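You operate a simulated robot arm through the tools that you are given. There is no shell and no other tool. Be economical: measure what you need, move in short steps, check, and stop when the job is done.

You run a simulated robot arm. Do the job below in one go: nothing can be reset, and whatever is moved stays where it is left.

JOB
Take the white size block with the smallest size on its label from the top of the corner bench and put it on the green lot card.

The check looks at the end state, three seconds after you hand in, the way a careful person would. Anything else that was tipped, shoved, dropped, spilled or broken makes it a failure.

ROBOT AND FRAMES
A 6-joint arm with a two-finger parallel gripper, fixed in place. Base frame: the origin is at the foot of the arm, x ahead of it, y to its left, z up; the work surface is at about z = 0. Lengths are in mm, angles in rad, forces in N, time in s.
With the tool pointing down near the work surface it reaches from about 160 to 420 mm from the base axis. Its first joint turns from -1.152 to 1.152 rad. Payload 1.57 kg.
Tool frame: the origin (TCP) lies between the finger pads and is the grasp point; the fingertips stand 30 mm ahead of it; z points along the fingers, y is the line along which they close. The gripper opens to 80 mm. The fingers are 17 mm wide and 12 mm thick; the gripper's body (40 by 82 mm) begins 80 mm behind the TCP.
Orientation is that of the tool frame in the base frame, as a unit quaternion [x, y, z, w]. With the fingers straight down and closing along the base's y, the tool's x points along the base's -x, its y along +y and its z along -z.

CONTROLS
- The arm moves only by the tool step_arm. Its argument "targets" is a list of rows, each a list of 4 numbers: the shift along the tool's x, y, z in mm, then the turn about the tool's z in degrees. In form: [[tx, ty, tz, yaw], ...]. A call has 1 to 12 rows; each row is the pose to reach, as a shift and turn from the pose commanded when the call began, along the tool's axes at that moment. "fingers" is the opening, from 0 (shut) to 1 (fully open), set as the call begins (left out, the last holds). Rows are played at 5 a second. More than 50 mm and 0.15 rad between two rows, or a gripper value outside its range, and nothing of the call is played. A pose out of reach is approached as far as the arm can. The call stops where the force on the tool passes 40 N (or 10 N more than at its start, if that is more) or the arm is blocked; 0.2 s more then pass. The fingers move at their own pace (about 153 mm/s each) and stop on an object; they squeeze with about 43 N. The grip force told is the motor's: it shows also when the fingers shut on nothing. Time passes only in rows, and 0.2 s behind the last, so rows that repeat a pose let the fingers close. It gives the time, the measured TCP pose, the force on the tool (base axes), the opening and the grip force at its end, in the units of the frame above (readings bear some noise).
- Cameras (640 x 400 px; columns grow to the right, rows downward): "scene" is fixed at [50.9, -331.8, 422.6]; the picture's right is [0.89, -0.46, 0.00], its down [-0.29, -0.57, -0.77] and it looks along [0.35, 0.68, -0.64] (base axes); focal length 220 px, centre (320, 200). "wrist" rides on the gripper at [-32, 0, -78] in the tool frame; the picture's right is [0.00, -1.00, 0.00], its down [0.97, 0.00, -0.24] and it looks along [0.24, 0.00, 0.97] (tool axes); focal length 218 px, centre (320, 200). There is no depth. A picture from a camera that has moved, and an enlarged one, comes with that camera's place and axes in the base frame and with its lens. The place of the scene camera against the robot may be out by one fixed shift of up to 18 mm in any direction.
- camera(camera): a new picture of that camera. The clock stands still meanwhile.
- enlarge(camera, box): a new picture of the part [left, top, right, bottom] of that camera's present view, enlarged. The clock stands still meanwhile.
- job_done(): hands the job in; it is judged then, once.

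Work in short steps. Places have to be worked out from the pictures, the camera data and where the tool is seen: move nearer, look again, correct. Check each grasp and each placing, and mend what went wrong. You have 90 turns and 36 pictures in all, those below and enlarged ones among them. Open the gripper and draw the arm clear of the work before you hand the job in, unless the task says otherwise; then end with one line.

The tools are called after "Call:" by a JSON object that holds its "api" and its "payload". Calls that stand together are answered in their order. step_arm: Moves the arm, as the interface text tells. Its arguments: {"type":"object","properties":{"targets":{"type":"array","items":{"type":"array","items":{"type":"number"}}},"fingers":{"type":"number"}},"required":["targets"]} The other tools are called the same way: camera (camera) takes a picture; enlarge (camera, box) takes an enlarged picture of a part of a camera's view; job_done () hands the job in.

At the start:

```text
time: 0.0
ee_pos: [280.1, 18.2, 212.8]
ee_rot: [-0.002, 1.0, 0.0, 0.001]
ft_force: [-0.9, 0.5, -0.4]
finger_gap: 80.0
finger_force: 0.0
```

scene: 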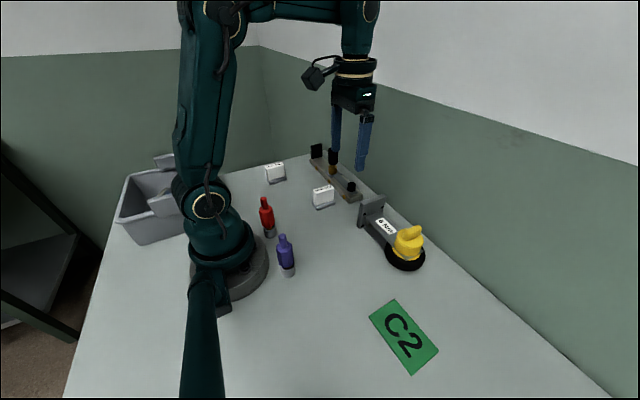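
wrist: 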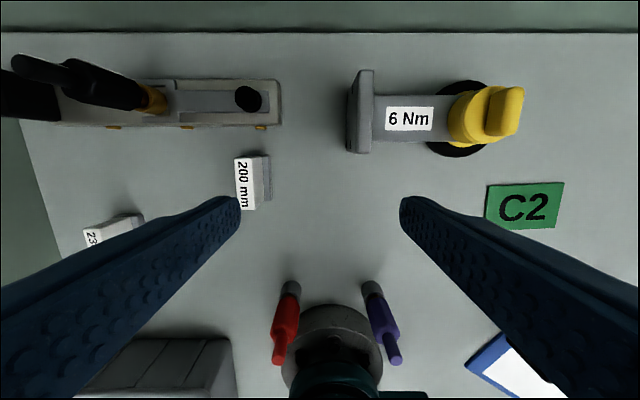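

The pictures show two white blocks (one "200 mm", one "23?"). I enlarge both views to read the labels and look for others.

Call:
{"api": "enlarge", "payload": {"camera": "scene", "box": [240, 130, 400, 230]}}

Call:
{"api": "enlarge", "payload": {"camera": "wrist", "box": [60, 130, 300, 280]}}

```text
4.00 times, centred on (320, 180) of scene
camera zoom: at [50.9, -331.8, 422.6], right [0.89, -0.46, 0.0], down [-0.29, -0.57, -0.77], along [0.35, 0.68, -0.64], focal length 881 px, centre (320, 280)
```

zoom: 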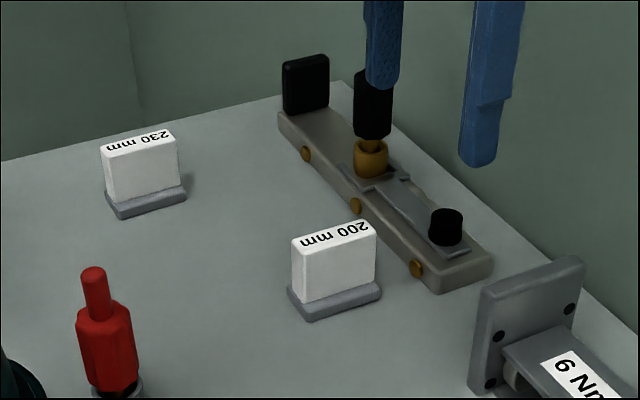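

```text
2.67 times, centred on (180, 205) of wrist
camera zoom: at [312.1, 18.5, 291.0], right [0.0, -1.0, 0.0], down [-0.97, 0.0, 0.24], along [-0.24, 0.0, -0.97], focal length 582 px, centre (693, 187)
```

zoom: 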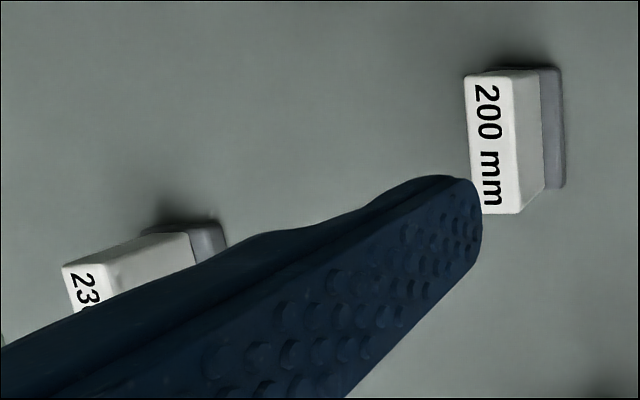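

The two visible blocks read 200 mm and 230 mm. A block could still be hidden by the finger or the arm, so I move left above the 200 block (around x 270, y 103) at the same height and look again.

Call:
{"api": "step_arm", "payload": {"targets": [[0, 30, 0, 0], [5, 60, 0, 0], [10, 86, 0, 0], [10, 86, 0, 0]], "fingers": 1}}

Call:
{"api": "camera", "payload": {"camera": "wrist"}}

Call:
{"api": "camera", "payload": {"camera": "scene"}}

```text
time: 1.0
ee_pos: [268.9, 104.5, 212.8]
ee_rot: [0.0, 1.0, 0.0, 0.0]
ft_force: [-0.3, 0.5, 1.2]
finger_gap: 80.1
finger_force: 0.0
```

```text
31 pictures are left
camera wrist: at [301.6, 104.6, 291.7], right [0.0, -1.0, 0.0], down [-0.97, 0.0, 0.24], along [-0.24, 0.0, -0.97], focal length 218 px, centre (320, 200)
```

wrist: 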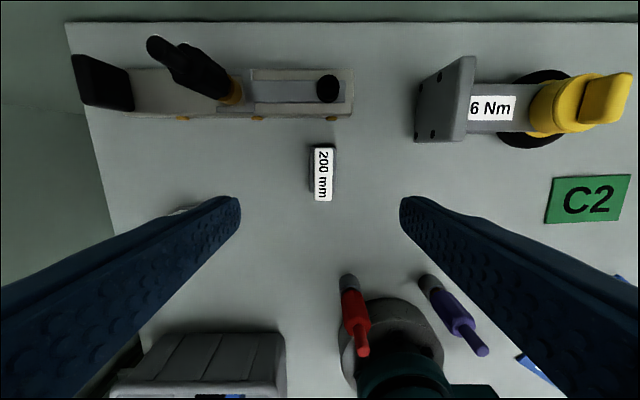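

```text
30 pictures are left
```

scene: 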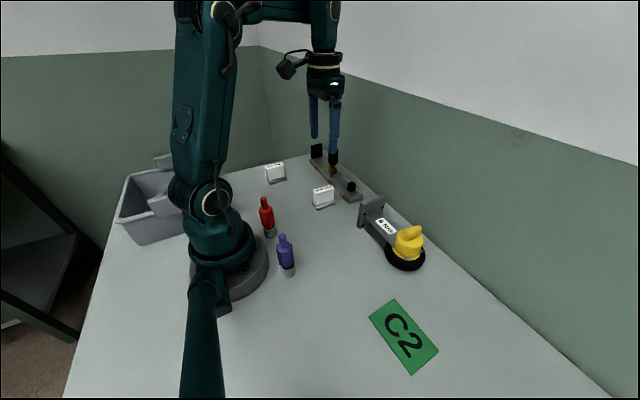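

No other blocks are in reach on the bench, so 200 mm is the smallest. I enlarge the block and card to measure them.

Call:
{"api": "enlarge", "payload": {"camera": "wrist", "box": [272, 140, 368, 200]}}

Call:
{"api": "enlarge", "payload": {"camera": "scene", "box": [292, 175, 356, 215]}}

```text
6.67 times, centred on (320, 170) of wrist
camera zoom: at [301.6, 104.6, 291.7], right [0.0, -1.0, 0.0], down [-0.97, 0.0, 0.24], along [-0.24, 0.0, -0.97], focal length 1455 px, centre (320, 400)
```

zoom: 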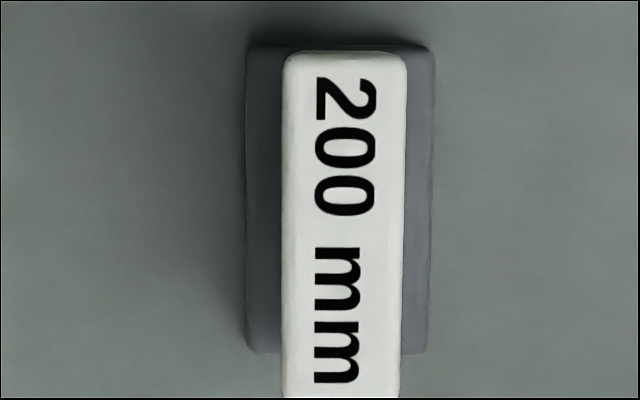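

```text
10.00 times, centred on (324, 195) of scene
camera zoom: at [50.9, -331.8, 422.6], right [0.89, -0.46, 0.0], down [-0.29, -0.57, -0.77], along [0.35, 0.68, -0.64], focal length 2203 px, centre (280, 250)
```

zoom: 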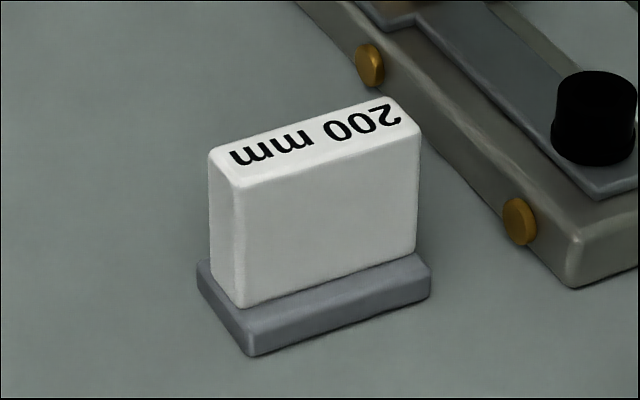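

The block's top centre is about (271, 101, 52), 20 mm thick along y, with a wider grey foot about 10 mm high. I centre over it and descend to z≈75, then check.

Call:
{"api": "step_arm", "payload": {"targets": [[-2, -4, 35, 0], [-2, -4, 70, 0], [-2, -4, 105, 0], [-2, -4, 138, 0], [-2, -4, 138, 0]]}}

Call:
{"api": "camera", "payload": {"camera": "wrist"}}

Call:
{"api": "enlarge", "payload": {"camera": "scene", "box": [272, 145, 384, 215]}}

```text
time: 2.2
ee_pos: [270.7, 99.1, 73.3]
ee_rot: [-0.001, 1.0, -0.001, 0.0]
ft_force: [0.2, -0.5, -1.0]
finger_gap: 79.7
finger_force: 0.1
```

```text
27 pictures are left
camera wrist: at [302.7, 100.5, 151.6], right [0.0, -1.0, 0.0], down [-0.97, 0.0, 0.24], along [-0.24, 0.0, -0.97], focal length 218 px, centre (320, 200)
```

wrist: 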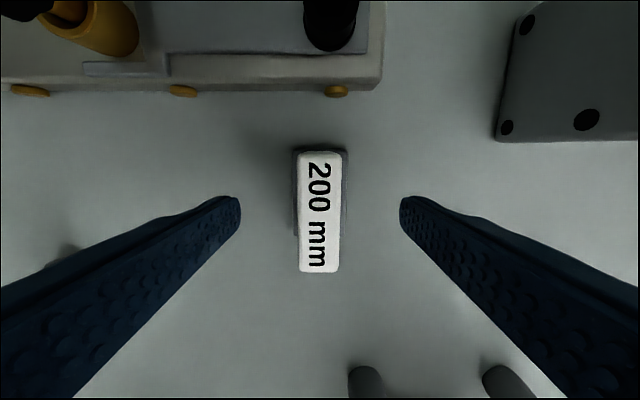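

```text
5.71 times, centred on (328, 180) of scene
camera zoom: at [50.9, -331.8, 422.6], right [0.89, -0.46, 0.0], down [-0.29, -0.57, -0.77], along [0.35, 0.68, -0.64], focal length 1259 px, centre (274, 314)
```

zoom: 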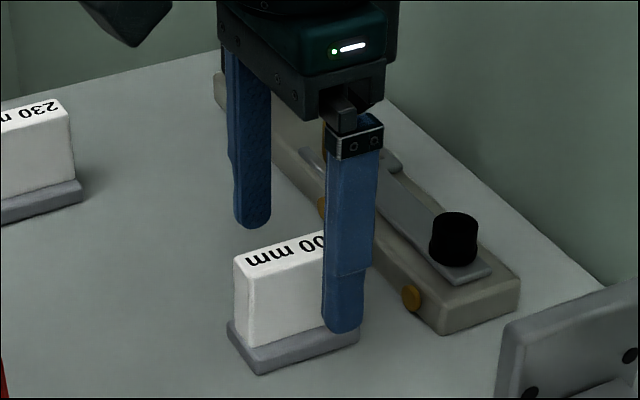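

The block is well centred between the fingers and its top is at about z 45. I descend to TCP z≈43, which puts the tips about 13 mm up, above the foot, and then close.

Call:
{"api": "step_arm", "payload": {"targets": [[0, 1, 15, 0], [0, 1, 30, 0], [0, 1, 30, 0]], "fingers": 1}}

Call:
{"api": "step_arm", "payload": {"targets": [[0, 0, 0, 0], [0, 0, 0, 0], [0, 0, 0, 0]], "fingers": 0}}

Call:
{"api": "enlarge", "payload": {"camera": "scene", "box": [272, 145, 384, 215]}}

```text
time: 3.0
ee_pos: [270.8, 102.0, 43.4]
ee_rot: [-0.001, 1.0, 0.0, 0.0]
ft_force: [0.2, 0.5, -0.3]
finger_gap: 79.8
finger_force: 0.1
```

```text
time: 3.8
ee_pos: [270.8, 101.5, 44.2]
ee_rot: [-0.001, 1.0, 0.001, 0.0]
ft_force: [0.7, -0.7, 0.5]
finger_gap: 19.0
finger_force: 33.4
```

```text
5.71 times, centred on (328, 180) of scene
camera zoom: at [50.9, -331.8, 422.6], right [0.89, -0.46, 0.0], down [-0.29, -0.57, -0.77], along [0.35, 0.68, -0.64], focal length 1259 px, centre (274, 314)
```

zoom: 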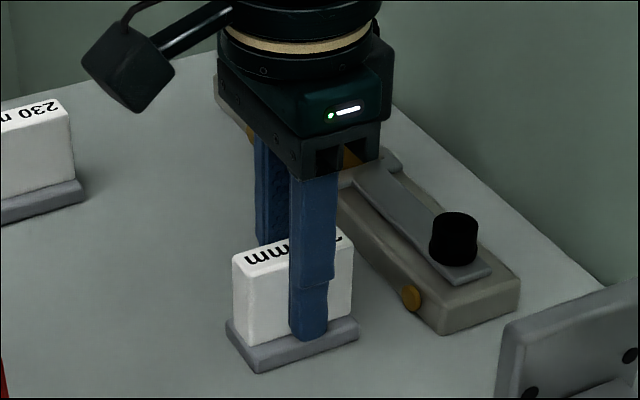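

Gripped at a 19 mm gap. I lift slowly, then check whether the foot comes along.

Call:
{"api": "step_arm", "payload": {"targets": [[0, 0, -10, 0], [0, 0, -25, 0], [0, 0, -45, 0], [0, 0, -45, 0]]}}

Call:
{"api": "enlarge", "payload": {"camera": "scene", "box": [272, 145, 384, 215]}}

```text
time: 4.8
ee_pos: [271.2, 100.5, 89.7]
ee_rot: [-0.001, 1.0, 0.0, 0.0]
ft_force: [0.4, -0.2, -0.4]
finger_gap: 19.4
finger_force: 33.1
```

```text
5.71 times, centred on (328, 180) of scene
camera zoom: at [50.9, -331.8, 422.6], right [0.89, -0.46, 0.0], down [-0.29, -0.57, -0.77], along [0.35, 0.68, -0.64], focal length 1259 px, centre (274, 314)
```

zoom: 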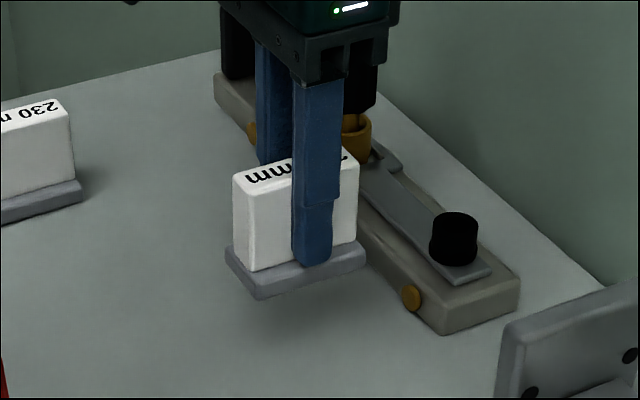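

The foot is part of the block, and the block is lifted cleanly. The card centre works out to about (231, -265) from both wrist pictures, with its long side along y. I raise the block first, then cross while turning it toward 90° so its length lies along the card.

Call:
{"api": "step_arm", "payload": {"targets": [[0, 0, -35, 0], [0, 0, -70, 0], [0, 0, -105, 0], [0, 0, -105, 0]]}}

Call:
{"api": "step_arm", "payload": {"targets": [[2, -15, 0, 3], [5, -45, 0, 10], [9, -80, 0, 18], [13, -118, 0, 26], [17, -156, 0, 34], [21, -194, 0, 42], [25, -230, 0, 50], [29, -265, 0, 58], [32, -290, 0, 66], [34, -305, 0, 74], [34, -305, 0, 82], [34, -305, 0, 90]]}}

Call:
{"api": "camera", "payload": {"camera": "wrist"}}

Call:
{"api": "camera", "payload": {"camera": "scene"}}

```text
time: 5.8
ee_pos: [270.8, 103.0, 195.3]
ee_rot: [-0.001, 1.0, -0.001, 0.0]
ft_force: [-0.5, 0.1, -0.9]
finger_gap: 19.4
finger_force: 33.0
```

```text
time: 8.4
ee_pos: [239.4, -205.3, 194.7]
ee_rot: [0.707, 0.707, -0.001, 0.0]
ft_force: [-0.2, -0.2, -0.8]
finger_gap: 19.1
finger_force: 33.4
```

```text
23 pictures are left
camera wrist: at [238.5, -235.8, 272.5], right [-1.0, 0.0, 0.0], down [0.0, 0.97, 0.24], along [0.0, 0.24, -0.97], focal length 218 px, centre (320, 200)
```

wrist: 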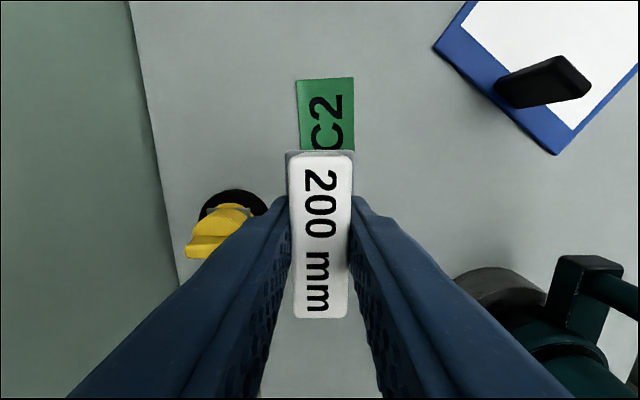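

```text
22 pictures are left
```

scene: 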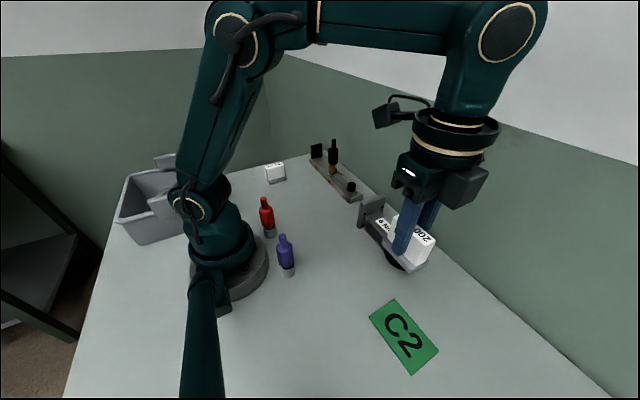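

The turn worked, but the near edge of the card is hidden behind the block. I back off 45 mm in +y to see the whole card and fix its centre.

Call:
{"api": "step_arm", "payload": {"targets": [[22, 0, 0, 0], [45, 0, 0, 0], [45, 0, 0, 0]]}}

Call:
{"api": "enlarge", "payload": {"camera": "wrist", "box": [208, 20, 432, 160]}}

```text
time: 9.2
ee_pos: [238.6, -160.3, 194.5]
ee_rot: [0.707, 0.707, 0.001, -0.001]
ft_force: [0.0, 0.2, -0.1]
finger_gap: 19.1
finger_force: 32.7
```

```text
2.86 times, centred on (320, 90) of wrist
camera zoom: at [239.1, -190.5, 272.8], right [-1.0, 0.0, 0.0], down [0.0, 0.97, 0.24], along [0.0, 0.24, -0.97], focal length 624 px, centre (320, 514)
```

zoom: 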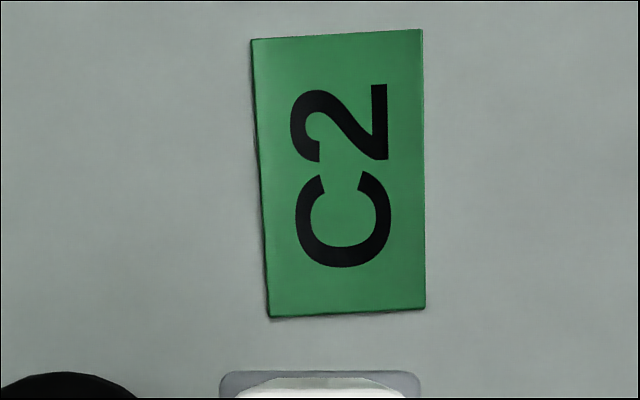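

The whole card is visible: centre about (231, -260), 100 × 65 mm, tilted about 3°. I move above it and lower to TCP z≈60.

Call:
{"api": "step_arm", "payload": {"targets": [[-30, -3, 0, -1], [-65, -6, 0, -2], [-100, -8, 0, -3], [-100, -8, 0, -3], [-100, -8, 35, -3], [-100, -8, 70, -3], [-100, -8, 105, -3], [-100, -8, 132, -3], [-100, -8, 132, -3]]}}

Call:
{"api": "camera", "payload": {"camera": "wrist"}}

Call:
{"api": "enlarge", "payload": {"camera": "scene", "box": [320, 275, 480, 375]}}

```text
time: 11.2
ee_pos: [230.0, -257.4, 63.0]
ee_rot: [0.688, 0.726, 0.0, 0.0]
ft_force: [-0.4, 0.6, -0.8]
finger_gap: 19.1
finger_force: 33.2
```

```text
20 pictures are left
camera wrist: at [232.7, -289.9, 140.7], right [-1.0, -0.05, 0.0], down [-0.05, 0.97, 0.24], along [-0.01, 0.24, -0.97], focal length 218 px, centre (320, 200)
```

wrist: 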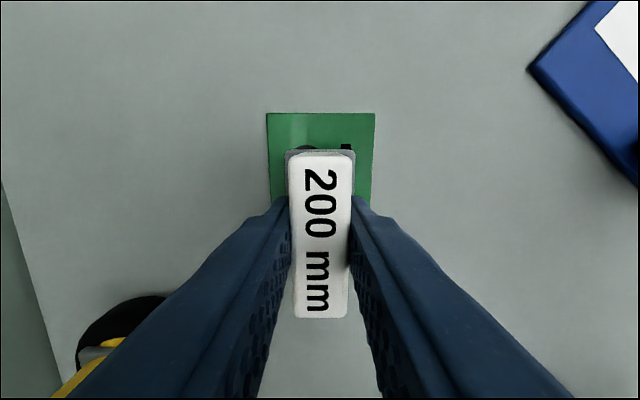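

```text
4.00 times, centred on (400, 325) of scene
camera zoom: at [50.9, -331.8, 422.6], right [0.89, -0.46, 0.0], down [-0.29, -0.57, -0.77], along [0.35, 0.68, -0.64], focal length 881 px, centre (0, -300)
```

zoom: 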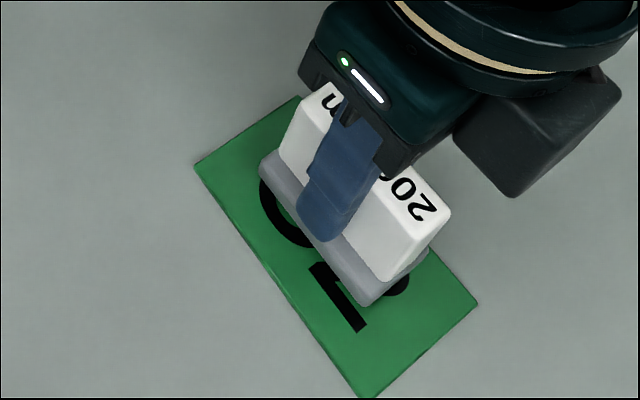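

The block is aligned with the card. In commanded travel it is 18 mm above its resting height, less the card's thickness, so I lower it 17 mm gently.

Call:
{"api": "step_arm", "payload": {"targets": [[0, 0, 6, 0], [0, 0, 11, 0], [0, 0, 14, 0], [0, 0, 16, 0], [0, 0, 17, 0], [0, 0, 17, 0]]}}

Call:
{"api": "enlarge", "payload": {"camera": "scene", "box": [320, 275, 480, 375]}}

```text
time: 12.6
ee_pos: [229.5, -260.2, 47.2]
ee_rot: [0.687, 0.726, 0.0, 0.001]
ft_force: [-3.5, 3.1, 27.6]
finger_gap: 19.2
finger_force: 33.2
```

```text
4.00 times, centred on (400, 325) of scene
camera zoom: at [50.9, -331.7, 422.7], right [0.89, -0.46, 0.0], down [-0.29, -0.57, -0.77], along [0.35, 0.68, -0.64], focal length 881 px, centre (0, -300)
```

zoom: 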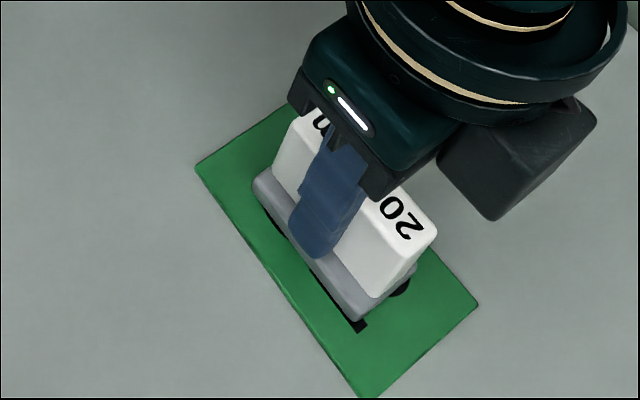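

Contact shows about 27 N, so the block is down on the card. I ease up 1 mm to take off the pressure, then open.

Call:
{"api": "step_arm", "payload": {"targets": [[0, 0, -1, 0], [0, 0, -1, 0]]}}

Call:
{"api": "step_arm", "payload": {"targets": [[0, 0, 0, 0], [0, 0, 0, 0], [0, 0, 0, 0]], "fingers": 0.8}}

Call:
{"api": "step_arm", "payload": {"targets": [[0, 0, -15, 0], [0, 0, -45, 0], [0, 0, -85, 0], [0, 0, -125, 0], [0, 0, -145, 0], [30, 0, -145, 0], [65, 0, -145, 0], [65, 0, -145, 0]]}}

Call:
{"api": "camera", "payload": {"camera": "wrist"}}

Call:
{"api": "camera", "payload": {"camera": "scene"}}

```text
time: 13.2
ee_pos: [229.5, -258.5, 47.2]
ee_rot: [0.688, 0.726, 0.0, 0.0]
ft_force: [0.1, -0.7, 20.5]
finger_gap: 19.2
finger_force: 33.3
```

```text
time: 14.0
ee_pos: [230.4, -260.1, 47.0]
ee_rot: [0.687, 0.726, 0.0, 0.0]
ft_force: [0.0, 0.8, 0.8]
finger_gap: 63.9
finger_force: 0.0
```

```text
time: 15.8
ee_pos: [226.1, -194.5, 191.8]
ee_rot: [0.688, 0.726, 0.0, 0.0]
ft_force: [0.0, 0.0, -0.1]
finger_gap: 64.1
finger_force: 0.1
```

```text
17 pictures are left
camera wrist: at [229.2, -226.7, 270.4], right [-1.0, -0.05, 0.0], down [-0.05, 0.97, 0.24], along [-0.01, 0.24, -0.97], focal length 218 px, centre (320, 200)
```

wrist: 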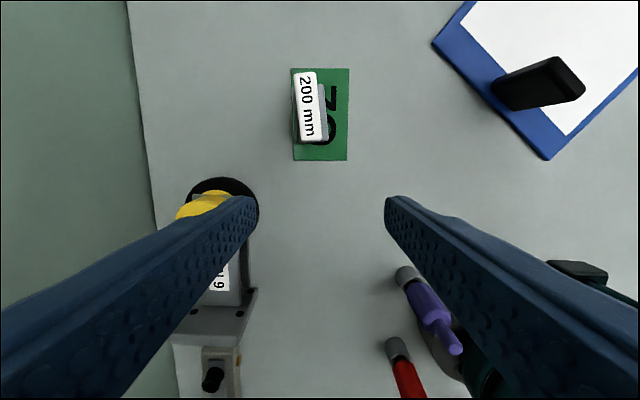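

```text
16 pictures are left
```

scene: 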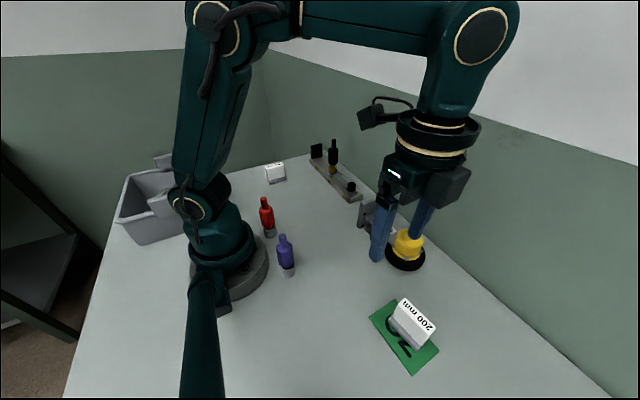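

The block looks offset toward +x on the card and turned a little. I enlarge both views to see whether it stands flat and fully on the card.

Call:
{"api": "enlarge", "payload": {"camera": "wrist", "box": [240, 55, 400, 155]}}

Call:
{"api": "enlarge", "payload": {"camera": "scene", "box": [340, 285, 468, 365]}}

```text
4.00 times, centred on (320, 105) of wrist
camera zoom: at [229.2, -226.7, 270.4], right [-1.0, -0.05, 0.0], down [-0.05, 0.97, 0.24], along [-0.01, 0.24, -0.97], focal length 873 px, centre (320, 580)
```

zoom: 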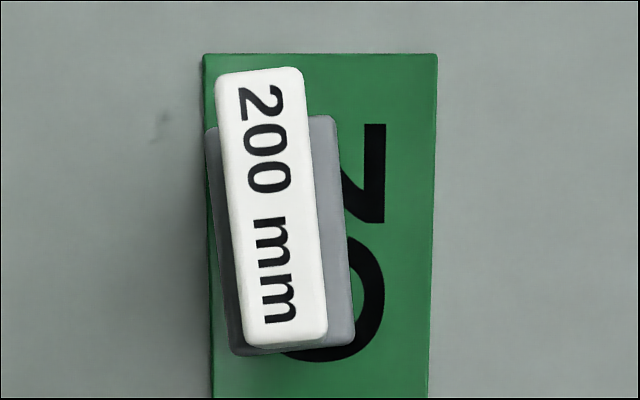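

```text
5.00 times, centred on (404, 325) of scene
camera zoom: at [50.9, -331.8, 422.6], right [0.89, -0.46, 0.0], down [-0.29, -0.57, -0.77], along [0.35, 0.68, -0.64], focal length 1102 px, centre (-100, -425)
```

zoom: 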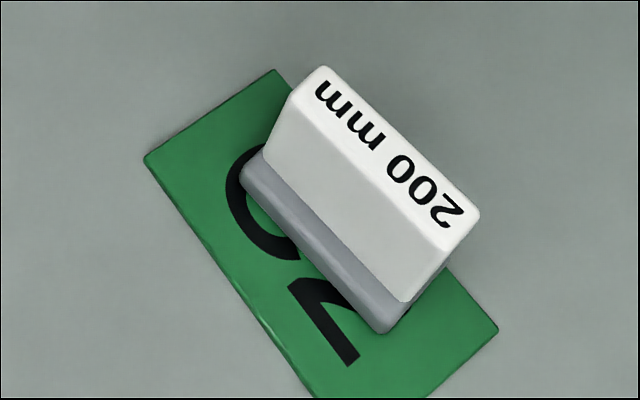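

The block stands flat, but opening dragged it about 10 mm toward +x. Its foot is now at (242, -261), right on the card's edge and turned about 6°. I open fully, align over it and go to z≈75 for a look before regrasping.

Call:
{"api": "step_arm", "payload": {"targets": [[-30, 6, 0, -3], [-67, 13, 0, -6], [-67, 13, 0, -6], [-67, 13, 40, -6], [-67, 13, 80, -6], [-67, 13, 116, -6], [-67, 13, 116, -6]], "fingers": 1}}

Call:
{"api": "camera", "payload": {"camera": "wrist"}}

```text
time: 17.4
ee_pos: [245.2, -260.9, 74.1]
ee_rot: [0.649, 0.761, 0.0, 0.0]
ft_force: [0.0, -0.6, -0.9]
finger_gap: 80.0
finger_force: 0.1
```

```text
13 pictures are left
camera wrist: at [251.8, -291.2, 152.6], right [-0.99, -0.16, 0.0], down [-0.15, 0.96, 0.24], along [-0.04, 0.24, -0.97], focal length 218 px, centre (320, 200)
```

wrist: 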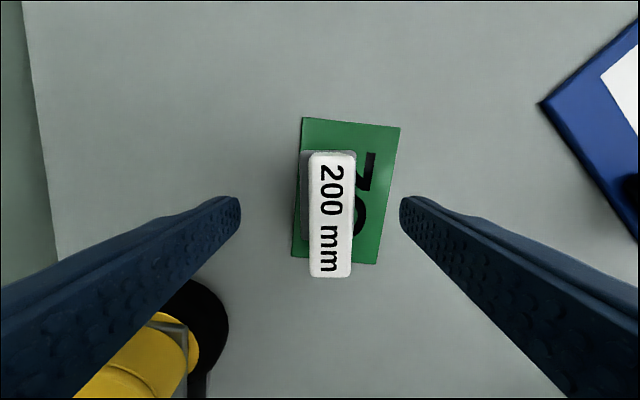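

The block's axis is now aligned, but it sits about 5 mm toward the -x finger. I correct that, descend to z≈48 and close.

Call:
{"api": "step_arm", "payload": {"targets": [[0, -5, 0, 0], [0, -5, 13, 0], [0, -5, 26, 0], [0, -5, 26, 0]]}}

Call:
{"api": "step_arm", "payload": {"targets": [[0, 0, 0, 0], [0, 0, 0, 0], [0, 0, 0, 0]], "fingers": 0}}

Call:
{"api": "step_arm", "payload": {"targets": [[0, 0, -5, 0], [0, 0, -12, 0], [0, 0, -12, 0]]}}

Call:
{"api": "camera", "payload": {"camera": "wrist"}}

Call:
{"api": "enlarge", "payload": {"camera": "scene", "box": [340, 275, 484, 365]}}

```text
time: 18.4
ee_pos: [238.0, -262.6, 49.9]
ee_rot: [0.649, 0.761, -0.001, 0.0]
ft_force: [-0.3, -0.7, 0.4]
finger_gap: 80.0
finger_force: 0.0
```

```text
time: 19.2
ee_pos: [238.6, -262.1, 48.2]
ee_rot: [0.649, 0.761, 0.001, 0.0]
ft_force: [1.0, -0.4, 0.7]
finger_gap: 19.4
finger_force: 33.6
```

```text
time: 20.0
ee_pos: [237.4, -261.2, 60.2]
ee_rot: [0.648, 0.761, 0.0, 0.0]
ft_force: [-0.1, -0.1, -0.1]
finger_gap: 19.3
finger_force: 33.7
```

```text
12 pictures are left
camera wrist: at [243.5, -292.9, 139.0], right [-0.99, -0.16, 0.0], down [-0.15, 0.96, 0.24], along [-0.04, 0.24, -0.97], focal length 218 px, centre (320, 200)
```

wrist: 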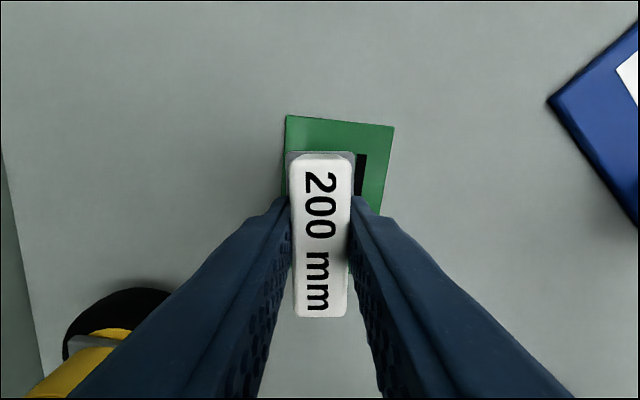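

```text
4.44 times, centred on (412, 320) of scene
camera zoom: at [50.9, -331.8, 422.6], right [0.89, -0.46, 0.0], down [-0.29, -0.57, -0.77], along [0.35, 0.68, -0.64], focal length 979 px, centre (-89, -333)
```

zoom: 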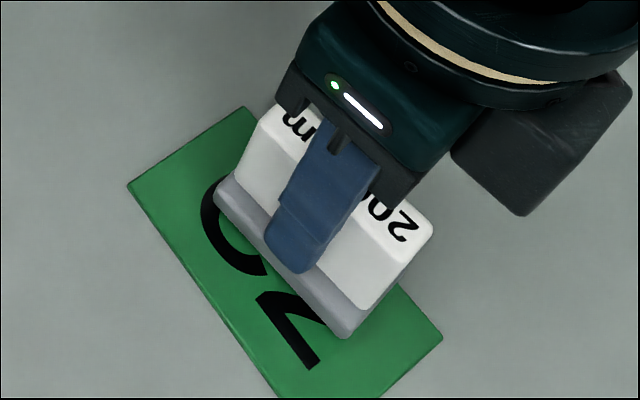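

The block is held 12 mm up. I shift it 9 mm toward -x, turn it back 6°, and lower it to just under its resting height.

Call:
{"api": "step_arm", "payload": {"targets": [[1, -5, 0, 3], [1.5, -9, 0, 6], [1.5, -9, 0, 6], [1.5, -9, 5, 6], [1.5, -9, 9, 6], [1.5, -9, 11, 6], [1.5, -9, 11, 6]]}}

Call:
{"api": "camera", "payload": {"camera": "wrist"}}

```text
time: 21.6
ee_pos: [229.6, -261.9, 50.8]
ee_rot: [0.688, 0.726, 0.0, 0.0]
ft_force: [0.2, 0.6, -0.6]
finger_gap: 19.1
finger_force: 33.8
```

```text
10 pictures are left
camera wrist: at [231.5, -292.3, 128.9], right [-1.0, -0.05, 0.0], down [-0.05, 0.97, 0.24], along [-0.01, 0.24, -0.97], focal length 218 px, centre (320, 200)
```

wrist: 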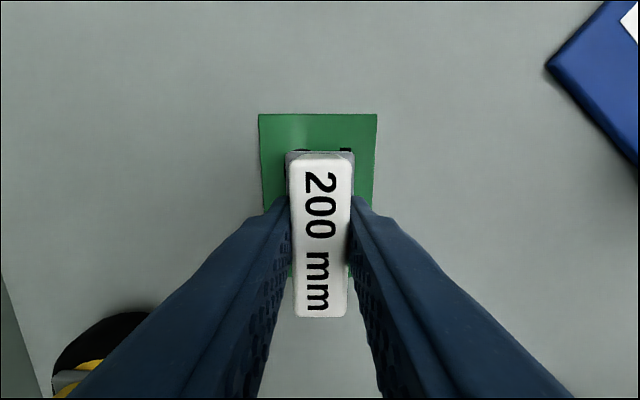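

Centred, with no contact force yet. I lower 1 mm more and read the force.

Call:
{"api": "step_arm", "payload": {"targets": [[0, 0, 0.5, 0], [0, 0, 1, 0], [0, 0, 1, 0]]}}

```text
time: 22.4
ee_pos: [229.1, -262.4, 49.9]
ee_rot: [0.688, 0.726, 0.0, 0.0]
ft_force: [0.0, -1.2, -0.3]
finger_gap: 18.9
finger_force: 33.4
```

Still no contact, so I lower another 0.8 mm.

Call:
{"api": "step_arm", "payload": {"targets": [[0, 0, 0.4, 0], [0, 0, 0.8, 0], [0, 0, 0.8, 0]]}}

```text
time: 23.2
ee_pos: [228.5, -260.5, 50.1]
ee_rot: [0.688, 0.726, 0.001, 0.001]
ft_force: [1.3, -0.4, 2.9]
finger_gap: 19.2
finger_force: 33.1
```

There is light contact now (about 3 N). I open only slightly, to about 28 mm, and check whether the block stays put.

Call:
{"api": "step_arm", "payload": {"targets": [[0, 0, 0, 0], [0, 0, 0, 0]], "fingers": 0.35}}

Call:
{"api": "camera", "payload": {"camera": "wrist"}}

```text
time: 23.8
ee_pos: [227.8, -260.6, 48.8]
ee_rot: [0.688, 0.726, -0.001, 0.0]
ft_force: [-0.2, 0.1, 0.2]
finger_gap: 27.8
finger_force: 0.0
```

```text
9 pictures are left
camera wrist: at [230.9, -292.7, 127.2], right [-1.0, -0.05, 0.0], down [-0.05, 0.97, 0.24], along [-0.01, 0.24, -0.97], focal length 218 px, centre (320, 200)
```

wrist: 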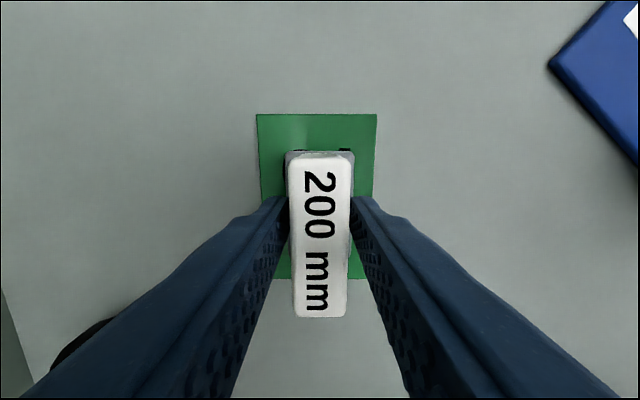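

The block stayed put. I open further and lift straight up, then check.

Call:
{"api": "step_arm", "payload": {"targets": [[0, 0, 0, 0], [0, 0, 0, 0]], "fingers": 0.7}}

Call:
{"api": "step_arm", "payload": {"targets": [[0, 0, -10, 0], [0, 0, -30, 0], [0, 0, -70, 0], [0, 0, -110, 0], [0, 0, -145, 0], [30, 0, -145, 0], [70, 0, -145, 0], [70, 0, -145, 0]]}}

Call:
{"api": "enlarge", "payload": {"camera": "wrist", "box": [240, 55, 400, 155]}}

Call:
{"api": "camera", "payload": {"camera": "scene"}}

```text
time: 24.4
ee_pos: [228.7, -260.6, 49.0]
ee_rot: [0.687, 0.726, 0.0, -0.001]
ft_force: [0.9, -1.2, 0.4]
finger_gap: 56.0
finger_force: 0.0
```

```text
time: 26.2
ee_pos: [224.3, -191.2, 194.3]
ee_rot: [0.688, 0.725, 0.001, 0.0]
ft_force: [0.2, 0.3, 0.1]
finger_gap: 56.0
finger_force: 0.1
```

```text
4.00 times, centred on (320, 105) of wrist
camera zoom: at [226.6, -221.5, 271.7], right [-1.0, -0.05, 0.0], down [-0.05, 0.97, 0.24], along [-0.01, 0.24, -0.97], focal length 873 px, centre (320, 580)
```

zoom: 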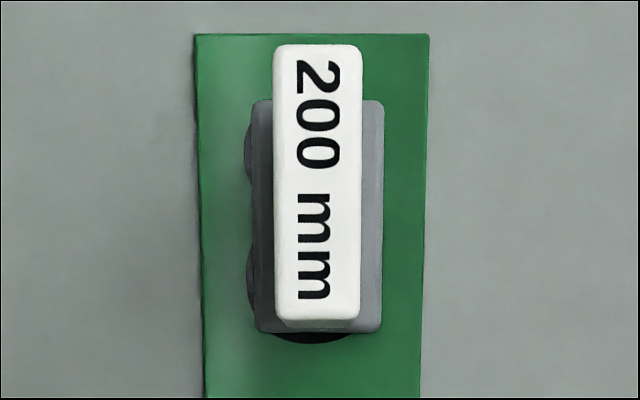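

```text
7 pictures are left
```

scene: 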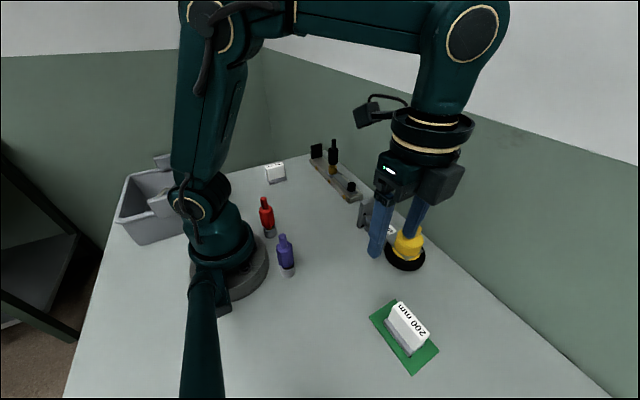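

The 200 mm block stands flat and centred on the green card. The gripper is open and clear of the work, and everything else is where it was, so I hand in.

Call:
{"api": "job_done", "payload": {}}

```text
The job is handed in.
```

The 200 mm block, the smallest of the two white size blocks I found (200 and 230 mm), is standing flat and centred on the green C2 card, and nothing else was disturbed. The first release dragged it to the card's edge, so I regrasped it and set it down again.
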